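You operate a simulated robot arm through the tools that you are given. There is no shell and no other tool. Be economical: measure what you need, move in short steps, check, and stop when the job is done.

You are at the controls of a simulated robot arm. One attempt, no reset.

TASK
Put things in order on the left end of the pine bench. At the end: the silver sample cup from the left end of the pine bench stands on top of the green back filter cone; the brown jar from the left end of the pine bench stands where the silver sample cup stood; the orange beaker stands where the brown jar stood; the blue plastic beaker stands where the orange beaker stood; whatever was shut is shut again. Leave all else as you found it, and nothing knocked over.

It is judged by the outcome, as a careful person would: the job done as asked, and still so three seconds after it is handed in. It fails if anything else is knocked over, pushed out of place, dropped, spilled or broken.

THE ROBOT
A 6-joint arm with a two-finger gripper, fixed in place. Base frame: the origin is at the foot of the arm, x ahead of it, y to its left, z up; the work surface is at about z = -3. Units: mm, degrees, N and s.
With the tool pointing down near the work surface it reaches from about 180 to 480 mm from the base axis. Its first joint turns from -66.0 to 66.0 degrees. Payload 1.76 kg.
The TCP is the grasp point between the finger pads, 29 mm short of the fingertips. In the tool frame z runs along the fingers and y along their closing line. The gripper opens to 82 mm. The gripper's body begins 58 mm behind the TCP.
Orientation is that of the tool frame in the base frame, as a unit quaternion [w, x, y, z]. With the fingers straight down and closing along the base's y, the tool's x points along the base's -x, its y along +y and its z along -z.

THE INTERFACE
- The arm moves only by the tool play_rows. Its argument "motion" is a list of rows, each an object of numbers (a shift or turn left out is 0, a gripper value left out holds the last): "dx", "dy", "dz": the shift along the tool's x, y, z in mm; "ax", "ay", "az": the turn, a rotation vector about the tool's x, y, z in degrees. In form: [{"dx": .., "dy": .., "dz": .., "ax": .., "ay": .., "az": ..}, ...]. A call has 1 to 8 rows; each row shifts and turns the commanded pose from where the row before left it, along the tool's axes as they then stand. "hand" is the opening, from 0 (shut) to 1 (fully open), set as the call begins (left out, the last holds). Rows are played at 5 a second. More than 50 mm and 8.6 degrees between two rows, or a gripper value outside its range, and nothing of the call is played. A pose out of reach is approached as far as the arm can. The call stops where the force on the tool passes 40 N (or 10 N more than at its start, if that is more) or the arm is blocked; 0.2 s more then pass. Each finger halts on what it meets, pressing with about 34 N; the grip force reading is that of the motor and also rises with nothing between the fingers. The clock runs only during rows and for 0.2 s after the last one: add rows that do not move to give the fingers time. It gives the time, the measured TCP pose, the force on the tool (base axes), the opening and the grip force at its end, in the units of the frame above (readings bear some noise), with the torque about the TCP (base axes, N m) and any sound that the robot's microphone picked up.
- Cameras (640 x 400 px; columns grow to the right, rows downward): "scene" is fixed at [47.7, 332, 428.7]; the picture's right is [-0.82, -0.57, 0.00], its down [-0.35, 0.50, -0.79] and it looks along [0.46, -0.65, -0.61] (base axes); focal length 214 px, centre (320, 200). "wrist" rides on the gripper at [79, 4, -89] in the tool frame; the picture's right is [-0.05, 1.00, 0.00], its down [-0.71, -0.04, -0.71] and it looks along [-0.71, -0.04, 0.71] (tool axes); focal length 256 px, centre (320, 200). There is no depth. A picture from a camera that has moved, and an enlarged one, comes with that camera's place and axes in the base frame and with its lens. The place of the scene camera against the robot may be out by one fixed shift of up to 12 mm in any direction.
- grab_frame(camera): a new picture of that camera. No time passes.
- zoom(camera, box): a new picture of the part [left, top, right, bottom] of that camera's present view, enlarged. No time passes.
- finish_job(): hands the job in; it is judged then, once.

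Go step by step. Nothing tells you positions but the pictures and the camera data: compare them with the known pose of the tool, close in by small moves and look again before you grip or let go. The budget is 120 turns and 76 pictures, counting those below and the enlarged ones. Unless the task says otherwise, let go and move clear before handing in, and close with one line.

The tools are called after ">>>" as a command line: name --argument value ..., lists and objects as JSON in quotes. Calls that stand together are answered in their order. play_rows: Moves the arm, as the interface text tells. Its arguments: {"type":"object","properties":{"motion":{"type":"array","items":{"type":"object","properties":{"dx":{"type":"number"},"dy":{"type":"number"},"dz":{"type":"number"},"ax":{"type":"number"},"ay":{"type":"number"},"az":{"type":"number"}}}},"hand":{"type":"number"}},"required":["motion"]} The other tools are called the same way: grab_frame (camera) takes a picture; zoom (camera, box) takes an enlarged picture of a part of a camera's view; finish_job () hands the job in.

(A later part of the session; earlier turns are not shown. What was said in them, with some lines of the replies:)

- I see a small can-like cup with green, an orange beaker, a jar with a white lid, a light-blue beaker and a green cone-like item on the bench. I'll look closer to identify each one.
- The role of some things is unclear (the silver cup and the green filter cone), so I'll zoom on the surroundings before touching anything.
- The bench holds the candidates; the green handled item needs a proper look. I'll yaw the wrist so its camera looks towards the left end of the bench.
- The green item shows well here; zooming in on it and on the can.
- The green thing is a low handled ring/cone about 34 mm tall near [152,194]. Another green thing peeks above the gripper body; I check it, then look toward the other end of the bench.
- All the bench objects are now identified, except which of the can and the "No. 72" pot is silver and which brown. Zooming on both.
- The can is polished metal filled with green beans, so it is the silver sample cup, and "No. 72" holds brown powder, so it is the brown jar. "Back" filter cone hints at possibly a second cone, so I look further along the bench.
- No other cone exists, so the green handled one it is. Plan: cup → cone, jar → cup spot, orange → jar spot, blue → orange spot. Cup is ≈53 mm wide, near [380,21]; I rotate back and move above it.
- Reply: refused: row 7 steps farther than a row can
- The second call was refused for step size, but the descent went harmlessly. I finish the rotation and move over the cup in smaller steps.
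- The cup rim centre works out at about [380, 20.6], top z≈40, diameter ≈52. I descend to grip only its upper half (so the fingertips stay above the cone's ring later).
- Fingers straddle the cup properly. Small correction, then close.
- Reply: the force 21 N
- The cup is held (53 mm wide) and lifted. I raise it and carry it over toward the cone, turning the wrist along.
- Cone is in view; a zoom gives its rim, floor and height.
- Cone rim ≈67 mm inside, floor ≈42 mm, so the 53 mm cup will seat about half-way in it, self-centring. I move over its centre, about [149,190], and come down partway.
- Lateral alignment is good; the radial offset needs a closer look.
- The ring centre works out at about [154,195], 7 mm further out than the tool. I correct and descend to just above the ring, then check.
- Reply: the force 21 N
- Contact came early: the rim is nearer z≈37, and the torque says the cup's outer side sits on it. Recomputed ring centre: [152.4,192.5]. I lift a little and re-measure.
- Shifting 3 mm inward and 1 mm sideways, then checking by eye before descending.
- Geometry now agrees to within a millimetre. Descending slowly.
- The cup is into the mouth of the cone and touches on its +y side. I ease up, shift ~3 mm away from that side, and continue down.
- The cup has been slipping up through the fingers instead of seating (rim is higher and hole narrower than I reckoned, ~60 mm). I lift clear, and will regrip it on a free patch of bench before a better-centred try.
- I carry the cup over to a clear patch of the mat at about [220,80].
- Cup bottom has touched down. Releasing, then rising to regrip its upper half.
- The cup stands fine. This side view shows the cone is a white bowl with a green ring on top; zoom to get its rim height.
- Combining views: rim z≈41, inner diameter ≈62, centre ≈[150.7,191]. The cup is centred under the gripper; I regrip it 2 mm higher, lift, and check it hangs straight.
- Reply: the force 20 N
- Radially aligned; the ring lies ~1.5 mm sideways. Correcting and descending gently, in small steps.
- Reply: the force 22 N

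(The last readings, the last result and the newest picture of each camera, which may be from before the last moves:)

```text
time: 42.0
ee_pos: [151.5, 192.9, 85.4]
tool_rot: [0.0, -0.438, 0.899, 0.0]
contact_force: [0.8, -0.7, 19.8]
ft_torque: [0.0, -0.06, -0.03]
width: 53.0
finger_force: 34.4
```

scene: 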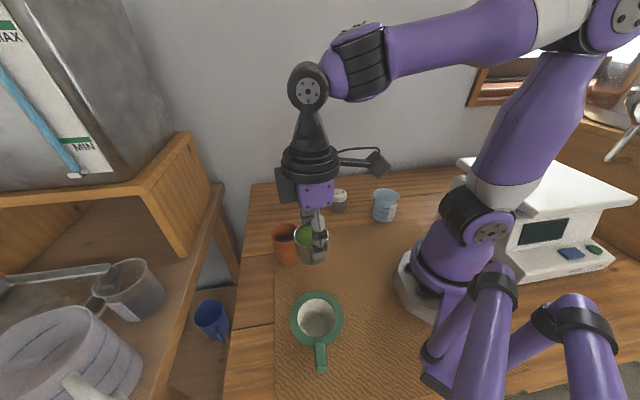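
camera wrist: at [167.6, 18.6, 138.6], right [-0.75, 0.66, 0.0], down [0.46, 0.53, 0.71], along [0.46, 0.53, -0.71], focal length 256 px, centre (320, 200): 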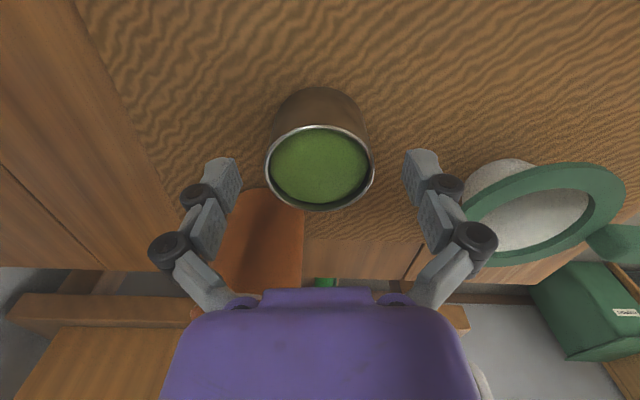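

Contact is now balanced around the cup (almost no torque) with its bottom some 5 mm below the rim: it looks seated. Checking by picture before release.

>>> zoom --camera "wrist" --box '[210, 20, 430, 220]'

>>> zoom --camera "scene" --box '[270, 260, 370, 350]'

```text
2.00 times, centred on (320, 120) of wrist
camera zoom: at [99.0, 132.7, 175.4], right [-0.75, 0.66, 0.0], down [0.46, 0.53, 0.71], along [0.46, 0.53, -0.71], focal length 512 px, centre (320, 360)
```

zoom: 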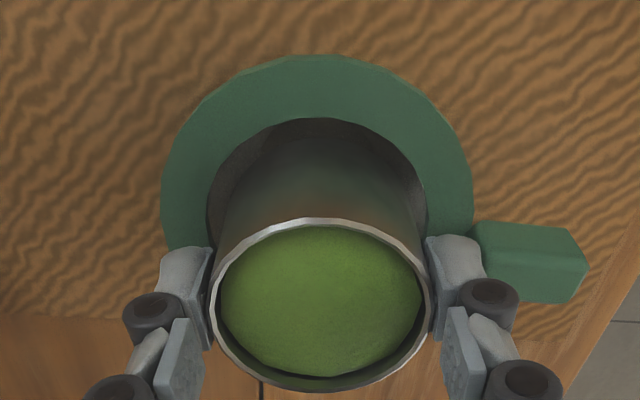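

```text
4.44 times, centred on (320, 305) of scene
camera zoom: at [47.7, 332.0, 428.8], right [-0.82, -0.57, 0.0], down [-0.35, 0.5, -0.79], along [0.46, -0.65, -0.61], focal length 953 px, centre (320, -267)
```

zoom: 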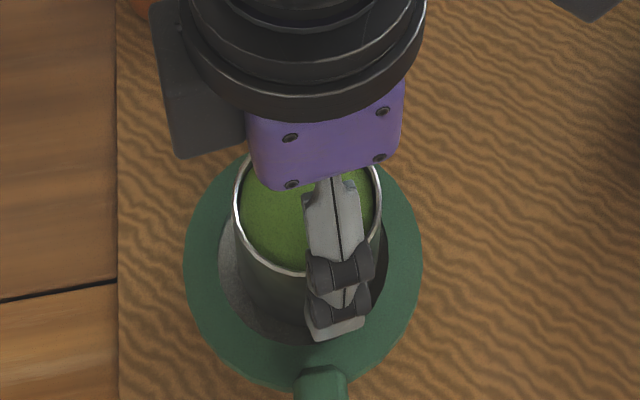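

It sits inside the mouth of the cone. I open only slightly first, so the fingers can still guard the cup, and look.

>>> play_rows --motion '[{}, {}]' --hand 0.74

>>> zoom --camera "wrist" --box '[210, 20, 430, 220]'

```text
time: 42.6
ee_pos: [150.1, 193.3, 86.3]
tool_rot: [0.0, -0.439, 0.899, 0.0]
contact_force: [0.0, 0.3, -0.6]
ft_torque: [0.0, 0.02, 0.03]
width: 60.8
finger_force: 0.1
```

```text
2.00 times, centred on (320, 120) of wrist
camera zoom: at [98.9, 132.6, 175.3], right [-0.75, 0.66, 0.0], down [0.46, 0.53, 0.71], along [0.46, 0.53, -0.71], focal length 512 px, centre (320, 360)
```

zoom: 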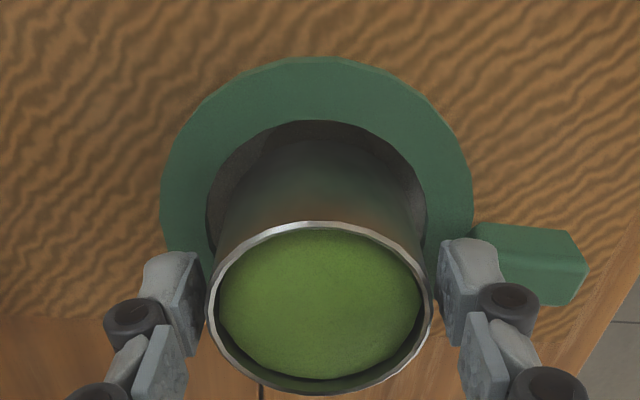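

The cup stays level and seated with the fingers off. I open fully and rise straight up.

>>> play_rows --motion '[{}, {"dz": -20}, {"dz": -40}, {"dz": -40}, {}]' --hand 1

>>> grab_frame --camera "wrist"

>>> zoom --camera "scene" --box '[270, 260, 370, 350]'

```text
time: 43.8
ee_pos: [148.4, 193.2, 184.6]
tool_rot: [0.0, -0.438, 0.899, 0.0]
contact_force: [-0.2, -0.2, -0.5]
ft_torque: [0.0, -0.03, -0.03]
width: 81.9
finger_force: 0.0
```

```text
32 pictures are left
camera wrist: at [97.4, 132.8, 275.3], right [-0.75, 0.66, 0.0], down [0.46, 0.53, 0.71], along [0.46, 0.53, -0.71], focal length 256 px, centre (320, 200)
```

wrist: 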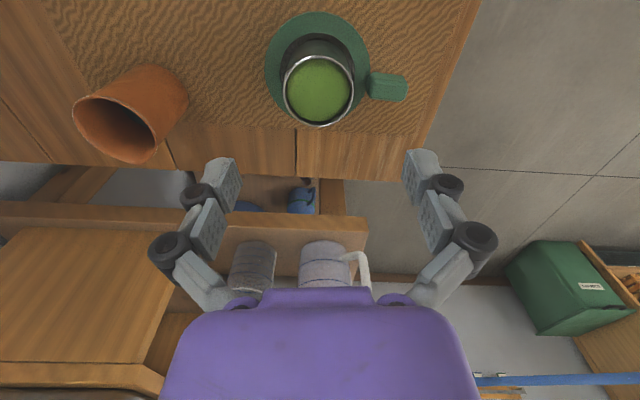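

```text
4.44 times, centred on (320, 305) of scene
camera zoom: at [47.7, 332.0, 428.7], right [-0.82, -0.57, 0.0], down [-0.35, 0.5, -0.79], along [0.46, -0.65, -0.61], focal length 953 px, centre (320, -267)
```

zoom: 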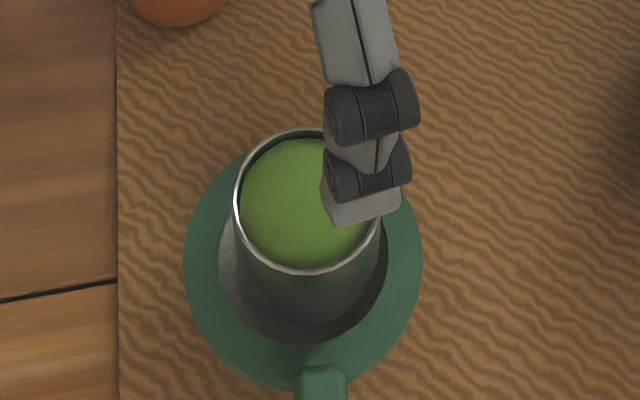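

The cup stands level in the cone. Next the brown jar near [296,-121]: I turn the wrist back and travel over it.

>>> play_rows --motion '[{"az": 7.5}, {"az": 7.5}, {"az": 7.5}, {"az": 7.5}, {"az": 7.5}, {"az": 7.5}, {"az": 7}, {}]'

>>> play_rows --motion '[{"dx": -20.3, "dy": -44.7}, {"dx": -20.3, "dy": -44.7}, {"dx": -20.3, "dy": -44.7}, {"dx": -20.3, "dy": -44.7}, {"dx": -20.3, "dy": -44.7}, {"dx": -20.3, "dy": -44.7}, {"dx": -20.3, "dy": -44.7}, {}]'

>>> play_rows --motion '[{"dz": 40}, {}]'

>>> grab_frame --camera "wrist"

```text
time: 45.6
ee_pos: [151.0, 192.5, 185.1]
tool_rot: [0.001, 0.001, 1.0, 0.0]
contact_force: [-0.4, -0.3, -0.1]
ft_torque: [-0.01, 0.02, -0.02]
width: 81.7
finger_force: 0.1
```

```text
time: 47.4
ee_pos: [294.5, -122.0, 185.6]
tool_rot: [0.0, 0.0, 1.0, 0.0]
contact_force: [0.3, 1.1, 0.4]
ft_torque: [-0.03, -0.02, -0.02]
width: 81.9
finger_force: 0.0
```

```text
time: 48.0
ee_pos: [294.5, -122.0, 142.9]
tool_rot: [0.0, 0.0, 1.0, 0.0]
contact_force: [-0.5, 0.4, 0.1]
ft_torque: [0.0, 0.0, 0.01]
width: 82.2
finger_force: 0.0
```

```text
30 pictures are left
camera wrist: at [215.4, -117.8, 232.8], right [0.05, 1.0, 0.0], down [0.71, -0.04, 0.71], along [0.71, -0.04, -0.71], focal length 256 px, centre (320, 200)
```

wrist: 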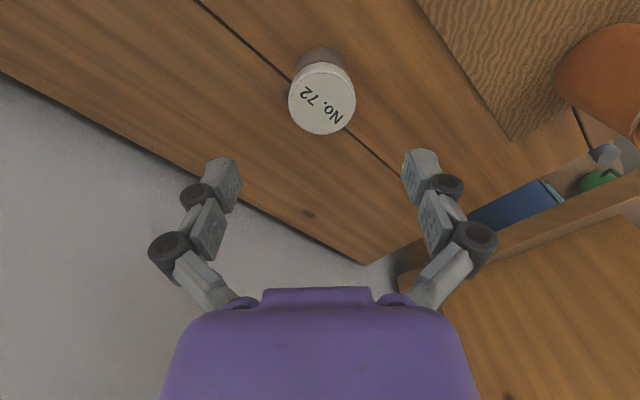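

Jar: centre [295.5,-122.4], lid top z≈55, lid ≈50 mm. The gripper is right over it; descending to a low grip.

>>> play_rows --motion '[{"dz": 40}, {"dz": 40}, {"dz": 26}, {}]'

>>> grab_frame --camera "wrist"

```text
time: 49.0
ee_pos: [292.8, -120.9, 40.3]
tool_rot: [-0.001, 0.0, 1.0, -0.001]
contact_force: [-0.2, -0.1, -0.2]
ft_torque: [0.0, -0.01, -0.01]
width: 82.0
finger_force: 0.0
```

```text
29 pictures are left
camera wrist: at [215.2, -118.1, 129.1], right [0.05, 1.0, 0.0], down [0.71, -0.04, 0.71], along [0.71, -0.04, -0.71], focal length 256 px, centre (320, 200)
```

wrist: 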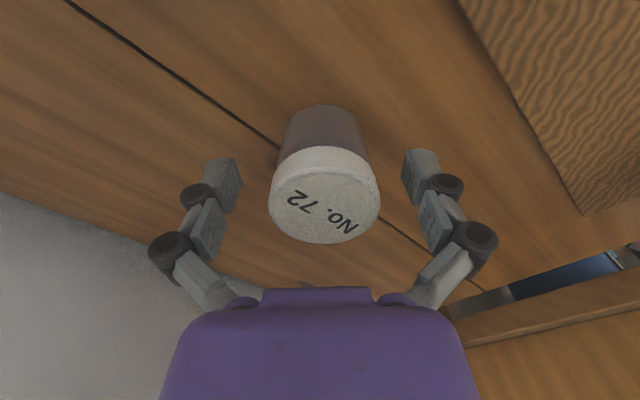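

Well centred. A little lower, then grip and lift slightly.

>>> play_rows --motion '[{"dz": 5, "dx": -1}, {}]'

>>> play_rows --motion '[{}, {}, {}]' --hand 0

>>> play_rows --motion '[{"dz": -10}, {"dz": -25}, {}]'

>>> grab_frame --camera "wrist"

```text
time: 49.6
ee_pos: [293.3, -121.8, 34.8]
tool_rot: [0.0, 0.0, 1.0, 0.0]
contact_force: [-0.1, 0.1, -0.3]
ft_torque: [-0.01, -0.04, 0.01]
width: 81.9
finger_force: 0.0
```

```text
time: 50.4
ee_pos: [294.8, -121.6, 33.9]
tool_rot: [0.001, 0.0, 1.0, 0.0]
contact_force: [4.0, -3.0, 10.5]
ft_torque: [0.09, -0.16, -0.08]
width: 46.4
finger_force: 33.9
```

```text
time: 51.2
ee_pos: [293.5, -122.4, 69.0]
tool_rot: [0.0, 0.0, 1.0, 0.0]
contact_force: [0.2, 0.7, -0.4]
ft_torque: [0.01, -0.01, -0.04]
width: 46.3
finger_force: 33.9
```

```text
28 pictures are left
camera wrist: at [214.8, -118.8, 158.9], right [0.05, 1.0, 0.0], down [0.71, -0.04, 0.71], along [0.71, -0.04, -0.71], focal length 256 px, centre (320, 200)
```

wrist: 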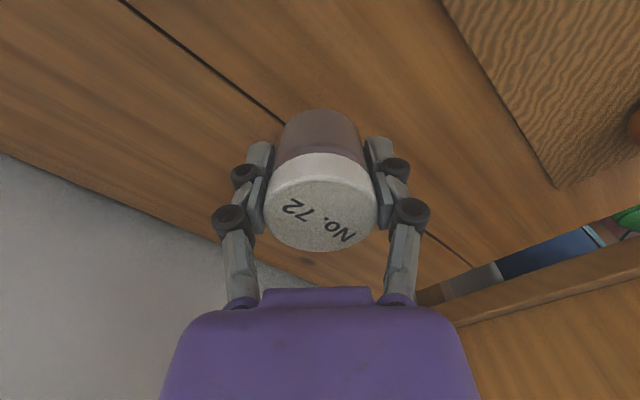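

The jar is held and came up whole. I carry it to the cup's old spot at [380,20.6].

>>> play_rows --motion '[{"dz": -30}, {"dx": -21.1, "dy": 35.7}, {"dx": -21.1, "dy": 35.7}, {"dx": -21.1, "dy": 35.7}, {"dx": -21.1, "dy": 35.7}, {"dz": 30}, {"dz": 25}, {}]'

>>> grab_frame --camera "wrist"

```text
time: 53.0
ee_pos: [380.3, 22.1, 44.1]
tool_rot: [0.0, -0.001, 1.0, 0.0]
contact_force: [-0.8, -0.3, -1.3]
ft_torque: [0.0, 0.0, -0.01]
width: 46.1
finger_force: 33.8
```

```text
27 pictures are left
camera wrist: at [300.5, 26.0, 133.8], right [0.05, 1.0, 0.0], down [0.71, -0.04, 0.71], along [0.71, -0.04, -0.71], focal length 256 px, centre (320, 200)
```

wrist: 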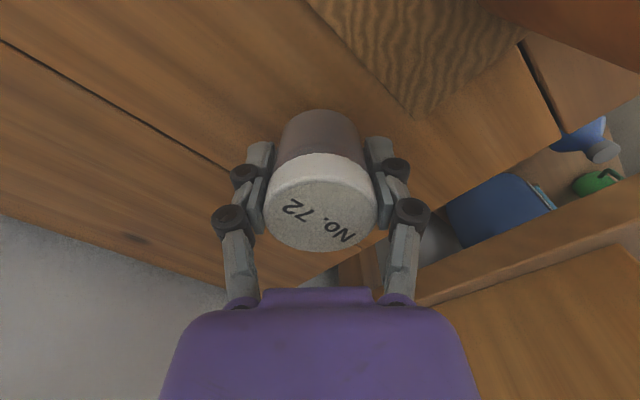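

In place; lowering to touch.

>>> play_rows --motion '[{"dz": 5, "dy": -0.5}, {"dz": 3}, {}]'

>>> play_rows --motion '[{"dz": 1}, {}]'

```text
time: 53.8
ee_pos: [377.6, 21.6, 37.8]
tool_rot: [0.001, 0.0, 1.0, 0.0]
contact_force: [-0.5, -0.7, -0.2]
ft_torque: [-0.02, 0.01, 0.0]
width: 46.4
finger_force: 34.2
```

```text
time: 54.4
ee_pos: [377.3, 20.7, 36.9]
tool_rot: [0.0, 0.0, 1.0, 0.0]
contact_force: [1.0, 0.0, -0.9]
ft_torque: [-0.02, -0.04, 0.01]
width: 46.0
finger_force: 34.3
```

>>> play_rows --motion '[{"dz": 1, "dx": -1}, {}]'

>>> play_rows --motion '[{"dz": 1}, {}]'

```text
time: 55.0
ee_pos: [379.4, 20.4, 34.9]
tool_rot: [0.0, 0.0, 1.0, 0.001]
contact_force: [0.6, -0.7, -1.6]
ft_torque: [-0.01, 0.01, -0.02]
width: 46.5
finger_force: 33.9
```

```text
time: 55.6
ee_pos: [380.0, 21.6, 35.5]
tool_rot: [0.001, 0.0, 1.0, 0.0]
contact_force: [-3.8, -3.8, 10.6]
ft_torque: [-0.12, 0.02, -0.02]
width: 46.2
finger_force: 34.1
```

The jar has touched down. Releasing and rising.

>>> play_rows --motion '[{}, {}, {"dz": -15}, {"dz": -40}, {"dz": -45}, {"dz": -30}, {}]' --hand 1

>>> grab_frame --camera "wrist"

```text
time: 57.2
ee_pos: [381.2, 21.7, 162.8]
tool_rot: [0.0, 0.0, 1.0, 0.0]
contact_force: [-0.3, -1.1, 0.3]
ft_torque: [0.01, -0.03, 0.01]
width: 82.0
finger_force: 0.0
```

```text
26 pictures are left
camera wrist: at [302.2, 26.3, 252.7], right [0.05, 1.0, 0.0], down [0.71, -0.04, 0.71], along [0.71, -0.04, -0.71], focal length 256 px, centre (320, 200)
```

wrist: 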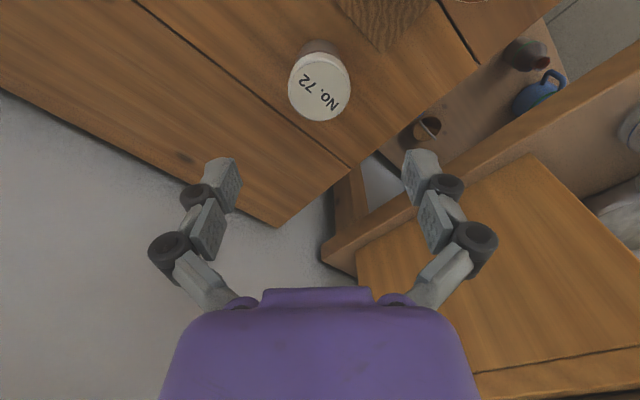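

Jar stands at the cup's old place. Now over the orange beaker to measure it.

>>> play_rows --motion '[{"dz": -30}, {"dx": 30, "dy": 29}, {"dx": 29, "dy": 29}, {"dx": 28, "dy": 29}, {}]'

>>> grab_frame --camera "wrist"

```text
time: 58.4
ee_pos: [291.2, 109.3, 191.8]
tool_rot: [0.0, 0.001, 1.0, 0.0]
contact_force: [0.9, -0.6, -0.8]
ft_torque: [-0.02, 0.0, 0.04]
width: 81.7
finger_force: 0.0
```

```text
25 pictures are left
camera wrist: at [212.9, 113.1, 282.0], right [0.05, 1.0, 0.0], down [0.71, -0.04, 0.71], along [0.71, -0.04, -0.71], focal length 256 px, centre (320, 200)
```

wrist: 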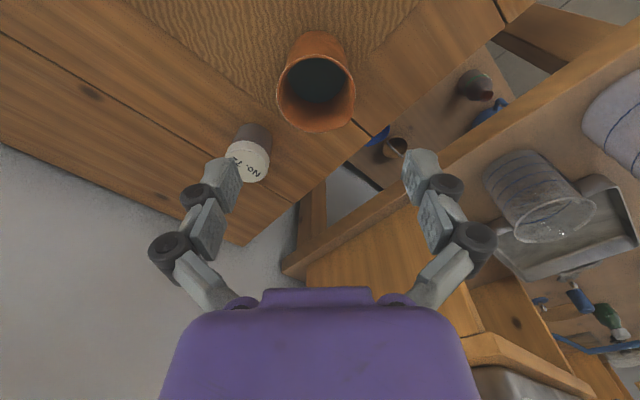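

>>> zoom --camera "wrist" --box '[220, 10, 420, 150]'

```text
2.86 times, centred on (320, 80) of wrist
camera zoom: at [212.9, 113.1, 282.0], right [0.05, 1.0, 0.0], down [0.71, -0.04, 0.71], along [0.71, -0.04, -0.71], focal length 731 px, centre (320, 543)
```

zoom: 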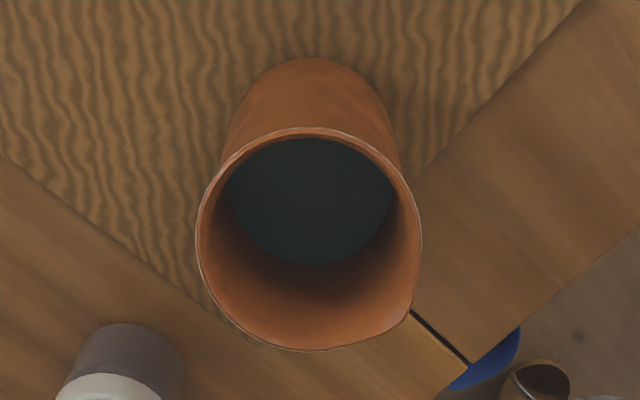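

Orange beaker: rim 60 mm at z≈86, centre ≈[297,105.5]. I align and descend to just above the rim, then check.

>>> play_rows --motion '[{"dx": -5, "dy": -3.6}, {"dz": 40}, {"dz": 25}, {}]'

>>> grab_frame --camera "wrist"

```text
time: 59.4
ee_pos: [295.2, 105.2, 127.6]
tool_rot: [0.0, 0.0, 1.0, -0.001]
contact_force: [-0.4, 0.0, 0.3]
ft_torque: [-0.03, -0.01, 0.0]
width: 82.1
finger_force: 0.1
```

```text
23 pictures are left
camera wrist: at [216.8, 108.2, 218.2], right [0.05, 1.0, 0.0], down [0.71, -0.04, 0.71], along [0.71, -0.04, -0.71], focal length 256 px, centre (320, 200)
```

wrist: 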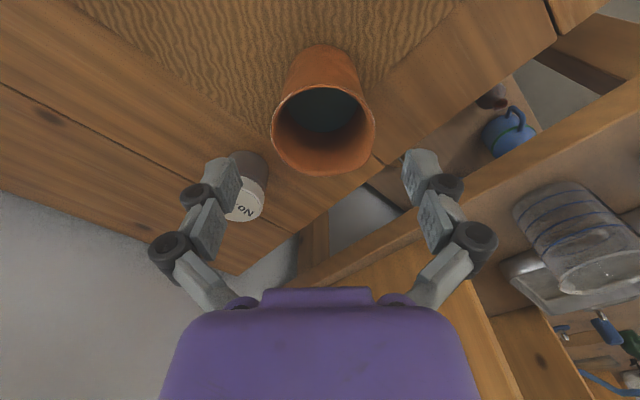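

Centred within a millimetre. Descending around the beaker and gripping mid-height.

>>> play_rows --motion '[{"dy": 1, "dz": 30}, {"dz": 30}, {"dz": 22}, {}]'

>>> grab_frame --camera "wrist"

```text
time: 60.4
ee_pos: [295.7, 106.4, 46.5]
tool_rot: [0.0, 0.0, 1.0, 0.0]
contact_force: [-0.5, -0.5, -0.4]
ft_torque: [-0.02, -0.05, 0.03]
width: 82.0
finger_force: 0.1
```

```text
22 pictures are left
camera wrist: at [217.1, 109.2, 135.7], right [0.05, 1.0, 0.0], down [0.71, -0.04, 0.71], along [0.71, -0.04, -0.71], focal length 256 px, centre (320, 200)
```

wrist: 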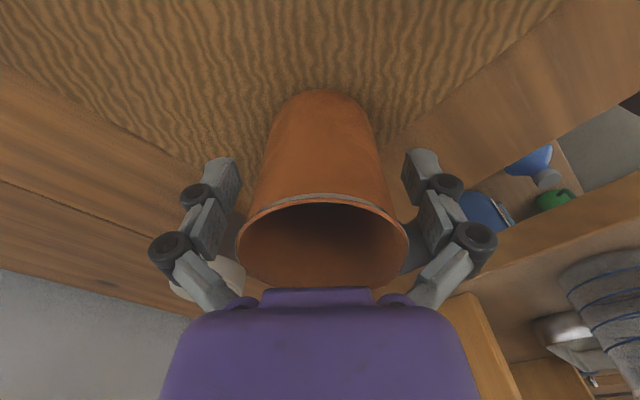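

>>> play_rows --motion '[{}, {}, {}]' --hand 0

>>> play_rows --motion '[{"dz": -10}, {"dz": -15}, {}]'

>>> grab_frame --camera "wrist"

```text
time: 61.2
ee_pos: [295.7, 105.1, 47.2]
tool_rot: [0.001, -0.001, 1.0, 0.0]
contact_force: [-2.7, 1.8, 26.0]
ft_torque: [0.04, 0.01, -0.04]
width: 57.9
finger_force: 33.9
```

```text
time: 62.0
ee_pos: [296.1, 106.7, 71.7]
tool_rot: [0.0, 0.0, 1.0, 0.0]
contact_force: [-0.1, -0.4, -2.0]
ft_torque: [0.0, 0.0, 0.0]
width: 56.4
finger_force: 33.9
```

```text
21 pictures are left
camera wrist: at [217.1, 109.8, 161.3], right [0.05, 1.0, 0.0], down [0.71, -0.04, 0.71], along [0.71, -0.04, -0.71], focal length 256 px, centre (320, 200)
```

wrist: 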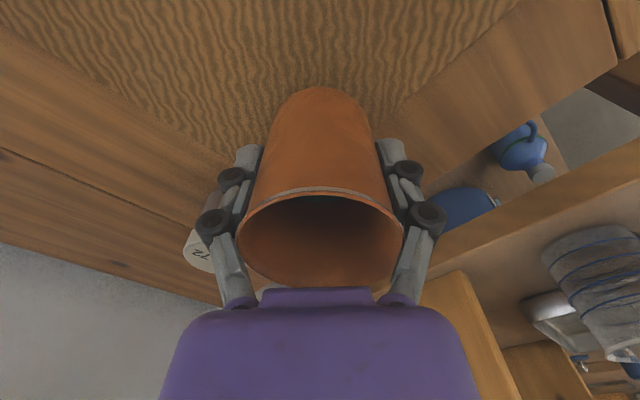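

The beaker is held upright. I carry it gently along -y to the jar's old spot [295.5,-122.4].

>>> play_rows --motion '[{"dz": -18}, {"dy": -10}, {"dy": -20}, {"dy": -30}, {"dy": -30}, {"dy": -30}, {"dy": -30}, {"dy": -25}]'

>>> play_rows --motion '[{"dy": -25}, {"dy": -18}, {"dy": -10}, {"dz": 10}, {"dz": 18}, {"dz": 8}, {}]'

>>> grab_frame --camera "wrist"

```text
time: 63.8
ee_pos: [299.7, -67.3, 90.0]
tool_rot: [0.0, -0.001, 1.0, -0.001]
contact_force: [-0.3, -0.1, -1.4]
ft_torque: [0.02, 0.0, -0.02]
width: 56.5
finger_force: 34.4
```

```text
time: 65.4
ee_pos: [297.5, -121.3, 54.2]
tool_rot: [0.0, -0.001, 1.0, -0.001]
contact_force: [0.1, 0.5, -1.4]
ft_torque: [0.02, -0.03, -0.02]
width: 56.5
finger_force: 34.0
```

```text
20 pictures are left
camera wrist: at [218.4, -117.5, 143.5], right [0.05, 1.0, 0.0], down [0.71, -0.04, 0.71], along [0.71, -0.04, -0.71], focal length 256 px, centre (320, 200)
```

wrist: 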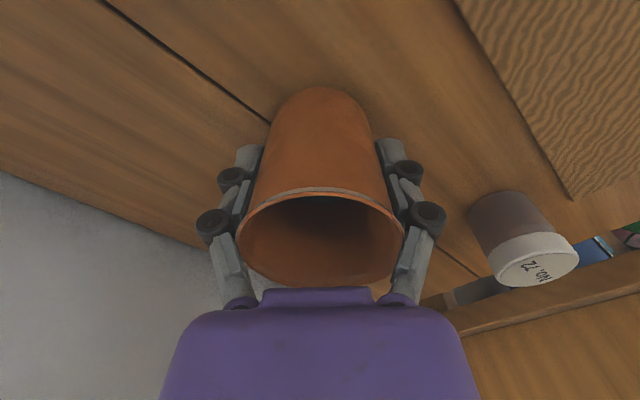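

Aligning by 1–2 mm and lowering to touch.

>>> play_rows --motion '[{"dx": 1.5, "dy": -0.9, "dz": 3}, {"dz": 2.5}, {}]'

>>> play_rows --motion '[{"dz": 1}, {}]'

>>> play_rows --motion '[{"dz": 1}, {}]'

```text
time: 66.2
ee_pos: [294.3, -123.8, 48.1]
tool_rot: [0.0, 0.0, 1.0, 0.0]
contact_force: [0.5, -0.5, -2.3]
ft_torque: [-0.02, -0.02, 0.03]
width: 56.4
finger_force: 33.6
```

```text
time: 66.8
ee_pos: [295.6, -122.6, 48.1]
tool_rot: [0.0, 0.0, 1.0, 0.0]
contact_force: [0.1, 0.8, -0.8]
ft_torque: [0.01, 0.0, -0.03]
width: 56.5
finger_force: 34.2
```

```text
time: 67.4
ee_pos: [295.7, -123.1, 46.9]
tool_rot: [0.0, 0.0, 1.0, 0.0]
contact_force: [-0.5, -0.6, -1.6]
ft_torque: [-0.01, 0.0, 0.0]
width: 56.2
finger_force: 34.0
```

>>> play_rows --motion '[{"dz": 1}, {}]'

>>> play_rows --motion '[{"dz": 1}, {}]'

```text
time: 68.0
ee_pos: [296.5, -123.1, 45.4]
tool_rot: [0.0, 0.0, 1.0, 0.001]
contact_force: [-1.0, 3.2, 7.9]
ft_torque: [0.05, 0.25, -0.06]
width: 56.2
finger_force: 34.5
```

```text
time: 68.6
ee_pos: [296.0, -123.3, 46.7]
tool_rot: [0.002, -0.001, 1.0, 0.0]
contact_force: [4.0, 11.1, 24.5]
ft_torque: [0.47, 0.35, -0.19]
width: 56.6
finger_force: 34.0
```

Touched down. I back off the last fraction and release.

>>> play_rows --motion '[{"dz": -1}, {}]'

>>> play_rows --motion '[{}, {}, {"dz": -20}, {"dz": -40}, {"dz": -45}, {"dz": -40}, {}]' --hand 1

>>> grab_frame --camera "wrist"

>>> grab_frame --camera "scene"

```text
time: 69.2
ee_pos: [293.9, -123.7, 45.9]
tool_rot: [-0.002, 0.001, 1.0, 0.001]
contact_force: [0.4, -0.1, 1.0]
ft_torque: [-0.1, -0.05, -0.05]
width: 56.4
finger_force: 34.0
```

```text
time: 70.8
ee_pos: [294.4, -122.5, 192.5]
tool_rot: [0.0, 0.0, 1.0, 0.0]
contact_force: [0.7, 0.1, -0.5]
ft_torque: [0.01, 0.01, -0.03]
width: 82.1
finger_force: 0.1
```

```text
19 pictures are left
camera wrist: at [215.5, -118.7, 281.5], right [0.05, 1.0, 0.0], down [0.71, -0.04, 0.71], along [0.71, -0.04, -0.71], focal length 256 px, centre (320, 200)
```

wrist: 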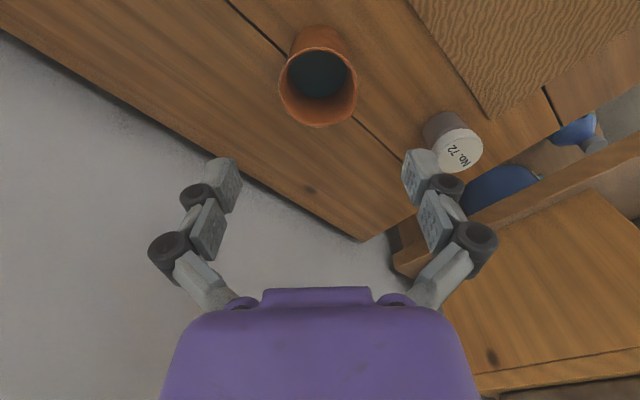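

```text
18 pictures are left
```

scene: 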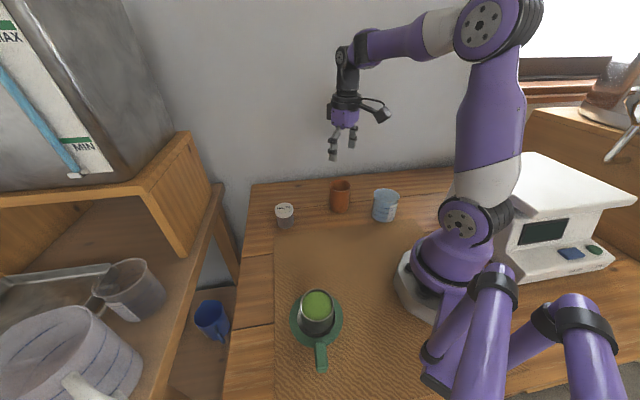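

Everything stands as planned. Last: the blue beaker near [163,-160]; I turn the wrist 45° and go over it.

>>> play_rows --motion '[{"az": 7.5}, {"az": 7.5}, {"az": 7.5}, {"az": 7.5}, {"az": 7.5}, {"az": 7.5}, {}]'

>>> play_rows --motion '[{"dx": 16, "dy": -29.6}, {"dx": 16, "dy": -29.6}, {"dx": 16, "dy": -29.6}, {"dx": 17.4, "dy": -29.6}, {}]'

>>> grab_frame --camera "wrist"

```text
time: 72.4
ee_pos: [294.5, -121.5, 190.4]
tool_rot: [0.0, 0.383, 0.924, -0.001]
contact_force: [-0.2, -0.2, -0.4]
ft_torque: [0.01, -0.01, 0.0]
width: 81.9
finger_force: 0.1
```

```text
time: 73.6
ee_pos: [164.8, -160.5, 192.1]
tool_rot: [0.0, 0.383, 0.924, 0.0]
contact_force: [0.3, -0.4, 0.3]
ft_torque: [-0.02, -0.03, -0.01]
width: 81.8
finger_force: 0.1
```

```text
17 pictures are left
camera wrist: at [112.7, -101.6, 281.7], right [0.74, 0.67, 0.0], down [0.47, -0.53, 0.71], along [0.47, -0.53, -0.71], focal length 256 px, centre (320, 200)
```

wrist: 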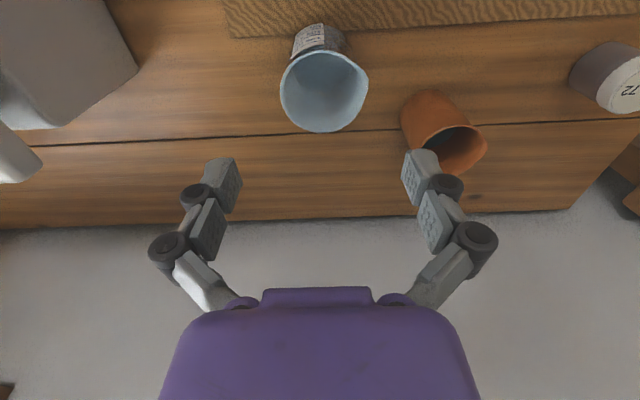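

>>> zoom --camera "wrist" --box '[240, 10, 420, 145]'

```text
2.96 times, centred on (330, 78) of wrist
camera zoom: at [112.7, -101.6, 281.7], right [0.74, 0.67, 0.0], down [0.47, -0.53, 0.71], along [0.47, -0.53, -0.71], focal length 758 px, centre (290, 563)
```

zoom: 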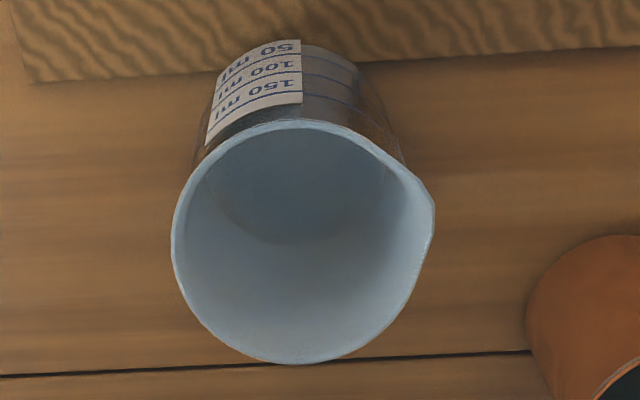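

Blue beaker: rim ≈64 mm with a spout towards the right finger, centre about 4 mm further out. Aligning with slight bias to the spout and lowering to just above the rim.

>>> play_rows --motion '[{"dx": -4, "dy": 2}, {"dz": 40}, {"dz": 22}, {}]'

>>> grab_frame --camera "wrist"

```text
time: 74.6
ee_pos: [167.5, -160.7, 128.6]
tool_rot: [0.001, 0.382, 0.924, -0.001]
contact_force: [-0.3, -0.9, 0.3]
ft_torque: [-0.06, 0.01, -0.03]
width: 82.0
finger_force: 0.0
```

```text
15 pictures are left
camera wrist: at [115.8, -101.6, 217.4], right [0.74, 0.67, 0.0], down [0.47, -0.53, 0.71], along [0.47, -0.53, -0.71], focal length 256 px, centre (320, 200)
```

wrist: 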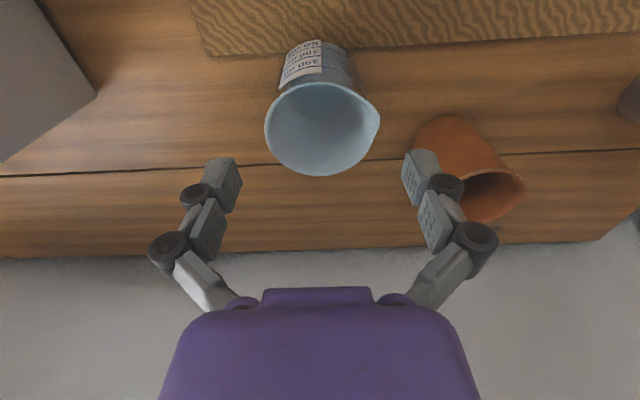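

Aligned; 2 mm outward and down around the beaker.

>>> play_rows --motion '[{"dx": -2, "dz": 28}, {"dz": 30}, {"dz": 28}, {}]'

>>> grab_frame --camera "wrist"

```text
time: 75.6
ee_pos: [169.4, -160.4, 42.7]
tool_rot: [0.0, 0.382, 0.924, -0.001]
contact_force: [0.5, -0.4, 0.1]
ft_torque: [-0.03, 0.02, -0.04]
width: 81.9
finger_force: 0.1
```

```text
14 pictures are left
camera wrist: at [116.4, -102.3, 131.9], right [0.74, 0.67, 0.0], down [0.47, -0.53, 0.71], along [0.47, -0.53, -0.71], focal length 256 px, centre (320, 200)
```

wrist: 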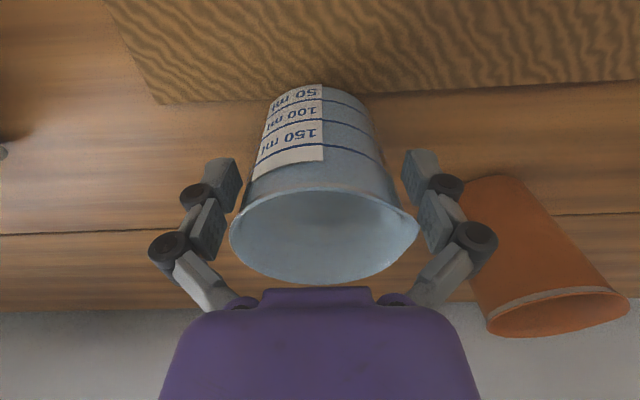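

The spout is in line with the right finger, so I turn the gripper 30° around the beaker first, then close.

>>> play_rows --motion '[{"az": 7.5}, {"az": 7.5}, {"az": 7.5}, {"az": 7.5}, {}]'

>>> grab_frame --camera "wrist"

```text
time: 76.8
ee_pos: [170.4, -162.4, 42.8]
tool_rot: [0.0, 0.609, 0.793, 0.0]
contact_force: [0.6, -0.3, 0.0]
ft_torque: [0.02, 0.01, -0.02]
width: 82.1
finger_force: 0.1
```

```text
13 pictures are left
camera wrist: at [154.9, -84.7, 132.5], right [0.98, 0.21, 0.0], down [0.15, -0.69, 0.71], along [0.15, -0.69, -0.71], focal length 256 px, centre (320, 200)
```

wrist: 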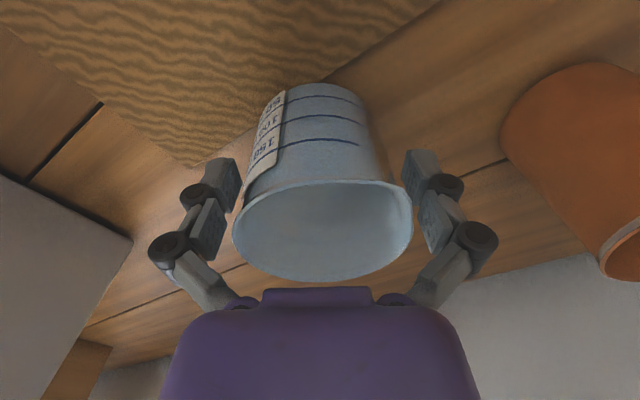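

The spout is now off the closing line. Gripping and lifting a little.

>>> play_rows --motion '[{}, {}, {}]' --hand 0

>>> play_rows --motion '[{"dz": -10}, {"dz": -25}, {"dz": -30}, {}]'

>>> grab_frame --camera "wrist"

```text
time: 77.6
ee_pos: [171.3, -162.2, 42.6]
tool_rot: [0.0, 0.609, 0.793, 0.0]
contact_force: [0.8, -1.3, 8.5]
ft_torque: [-0.13, 0.15, 0.02]
width: 64.1
finger_force: 34.3
```

```text
time: 78.6
ee_pos: [173.1, -163.9, 109.6]
tool_rot: [0.0, 0.609, 0.793, 0.0]
contact_force: [0.1, -0.8, -0.7]
ft_torque: [0.04, 0.0, 0.0]
width: 64.2
finger_force: 33.8
```

```text
12 pictures are left
camera wrist: at [157.5, -86.6, 198.7], right [0.98, 0.21, 0.0], down [0.15, -0.69, 0.71], along [0.15, -0.69, -0.71], focal length 256 px, centre (320, 200)
```

wrist: 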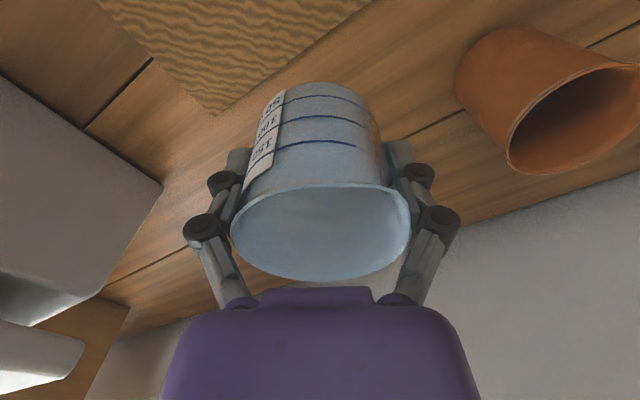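

Held upright. I turn the wrist back and carry it to the orange beaker's old spot [296,106].

>>> play_rows --motion '[{"az": -8.3}, {"az": -8.3}, {"az": -8.3}, {"az": -8.3}, {"az": -8.3}, {"az": -8.3}, {"az": -8.3}, {"az": -8.3}]'

>>> play_rows --motion '[{"az": -8.6}, {"dx": -15, "dy": 34}, {"dx": -17, "dy": 38}, {"dx": -18, "dy": 40}, {"dx": -18, "dy": 40}, {"dx": -18, "dy": 40}, {"dx": -18, "dy": 36}, {}]'

```text
time: 80.4
ee_pos: [170.8, -163.5, 107.7]
tool_rot: [0.0, 0.074, 0.997, 0.001]
contact_force: [-0.7, -0.6, -0.5]
ft_torque: [-0.02, -0.04, 0.0]
width: 64.0
finger_force: 34.1
```

```text
time: 82.2
ee_pos: [273.5, 66.7, 106.5]
tool_rot: [0.0, 0.0, 1.0, 0.0]
contact_force: [-0.4, 0.3, -0.5]
ft_torque: [0.01, 0.02, -0.02]
width: 64.0
finger_force: 34.5
```

>>> play_rows --motion '[{"dx": -11, "dy": 20}, {"dx": -11.5, "dy": 19}, {"dz": 25}, {"dz": 25}, {}]'

>>> grab_frame --camera "wrist"

```text
time: 83.4
ee_pos: [296.1, 105.1, 55.0]
tool_rot: [0.0, 0.001, 1.0, 0.0]
contact_force: [-0.9, -0.3, 0.4]
ft_torque: [0.01, 0.02, 0.0]
width: 64.1
finger_force: 33.8
```

```text
11 pictures are left
camera wrist: at [218.1, 109.2, 145.1], right [0.05, 1.0, 0.0], down [0.71, -0.04, 0.71], along [0.71, -0.04, -0.71], focal length 256 px, centre (320, 200)
```

wrist: 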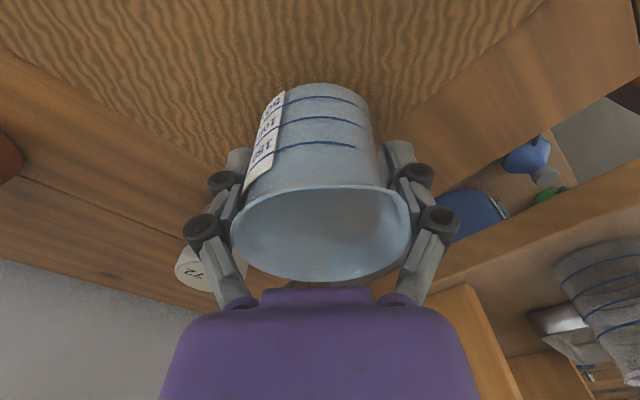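

On the spot; lowering to touch.

>>> play_rows --motion '[{"dz": 5, "dy": 0.5, "dx": 0.8}, {"dz": 4}, {}]'

>>> play_rows --motion '[{"dz": 1}, {}]'

>>> play_rows --motion '[{"dz": 1}, {}]'

```text
time: 84.2
ee_pos: [296.7, 105.9, 47.6]
tool_rot: [-0.001, 0.001, 1.0, 0.0]
contact_force: [-0.4, -1.1, -0.8]
ft_torque: [-0.04, 0.01, 0.0]
width: 64.2
finger_force: 34.2
```

```text
time: 84.8
ee_pos: [296.9, 106.1, 47.1]
tool_rot: [-0.001, 0.001, 1.0, 0.0]
contact_force: [-0.4, -0.2, 0.2]
ft_torque: [-0.02, 0.02, 0.0]
width: 64.2
finger_force: 34.5
```

```text
time: 85.4
ee_pos: [295.5, 105.4, 46.6]
tool_rot: [-0.001, 0.0, 1.0, 0.0]
contact_force: [-0.1, -0.4, 0.0]
ft_torque: [-0.01, 0.01, 0.02]
width: 63.9
finger_force: 34.1
```

>>> play_rows --motion '[{"dz": 1}, {}]'

>>> play_rows --motion '[{"dz": 1}, {}]'

>>> play_rows --motion '[{"dz": 1}, {}]'

```text
time: 86.0
ee_pos: [297.0, 105.5, 46.1]
tool_rot: [0.001, 0.0, 1.0, 0.0]
contact_force: [-2.2, -0.6, 10.7]
ft_torque: [-0.01, -0.26, -0.01]
width: 63.8
finger_force: 33.9
```

```text
time: 86.6
ee_pos: [296.7, 104.6, 45.2]
tool_rot: [0.001, -0.001, 1.0, -0.001]
contact_force: [-2.5, 4.2, 18.1]
ft_torque: [0.09, -0.45, 0.06]
width: 63.9
finger_force: 33.6
```

```text
time: 87.2
ee_pos: [296.0, 103.7, 44.4]
tool_rot: [0.001, 0.0, 1.0, 0.0]
contact_force: [4.0, -0.2, 15.4]
ft_torque: [0.0, -0.64, 0.0]
width: 64.0
finger_force: 34.0
```

It has touched (from z≈46); I pushed a touch far, so I back off 1.5 mm and release.

>>> play_rows --motion '[{"dz": -1.5}, {}]'

>>> play_rows --motion '[{}, {}, {"dz": -20}, {"dz": -40}, {"dz": -45}, {"dz": -45}, {}]' --hand 1

>>> grab_frame --camera "wrist"

>>> grab_frame --camera "scene"

```text
time: 87.8
ee_pos: [295.5, 104.4, 45.6]
tool_rot: [-0.001, 0.001, 1.0, 0.0]
contact_force: [-0.4, -1.2, -0.4]
ft_torque: [0.02, 0.0, -0.03]
width: 63.7
finger_force: 33.9
```

```text
time: 89.4
ee_pos: [293.9, 104.5, 190.6]
tool_rot: [-0.001, 0.0, 1.0, 0.0]
contact_force: [-0.5, -0.5, -0.5]
ft_torque: [0.0, -0.01, -0.03]
width: 82.0
finger_force: 0.1
```

```text
10 pictures are left
camera wrist: at [214.9, 107.9, 280.2], right [0.05, 1.0, 0.0], down [0.71, -0.04, 0.71], along [0.71, -0.04, -0.71], focal length 256 px, centre (320, 200)
```

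wrist: 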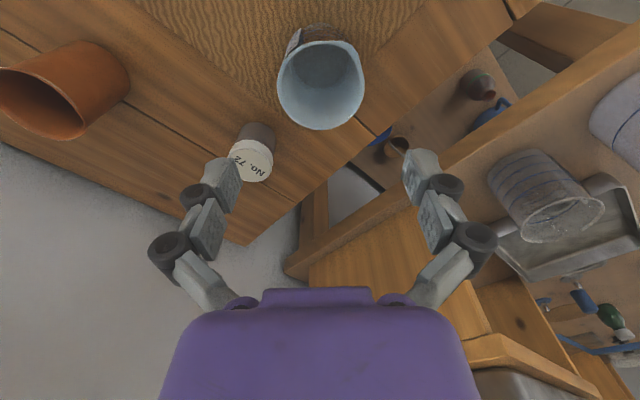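

```text
9 pictures are left
```

scene: 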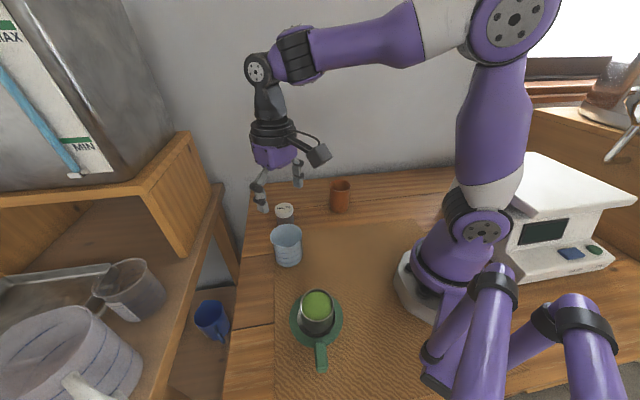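

All four stand upright at their spots; one enlarged comparison with the starting view.

>>> zoom --camera "scene" --box '[240, 170, 420, 282]'

>>> zoom --camera "scene" --box '[180, 240, 420, 390]'

```text
3.56 times, centred on (330, 226) of scene
camera zoom: at [47.7, 332.0, 428.7], right [-0.82, -0.57, 0.0], down [-0.35, 0.5, -0.79], along [0.46, -0.65, -0.61], focal length 763 px, centre (284, 108)
```

zoom: 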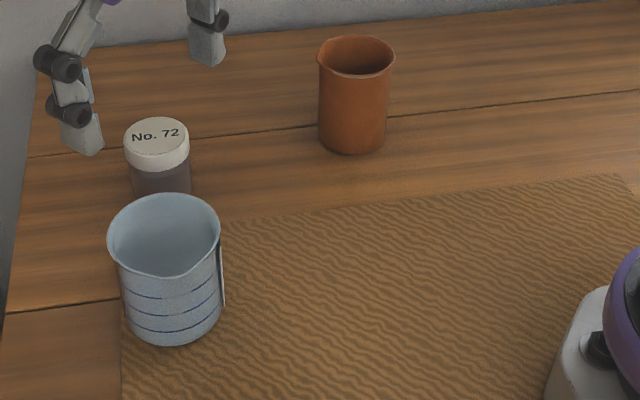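

```text
2.67 times, centred on (300, 315) of scene
camera zoom: at [47.7, 332.0, 428.7], right [-0.82, -0.57, 0.0], down [-0.35, 0.5, -0.79], along [0.46, -0.65, -0.61], focal length 572 px, centre (373, -107)
```

zoom: 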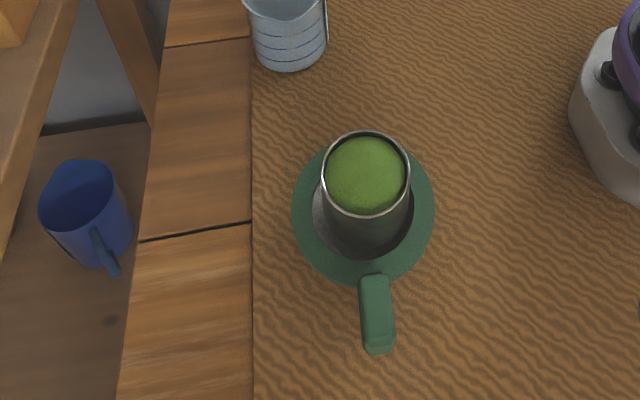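

Positions match the starting ones, the cone has not shifted, the cup is level in it, the jar's lid is still on, and the arm is clear. Handing in.

>>> finish_job

```text
The job is handed in.
```

The job is handed in. The silver cup stands level on the green filter cone, slightly sunk into its mouth. The brown jar, orange beaker and blue beaker each stand in their new spots, with nothing knocked over or spilled and the jar's lid still on.
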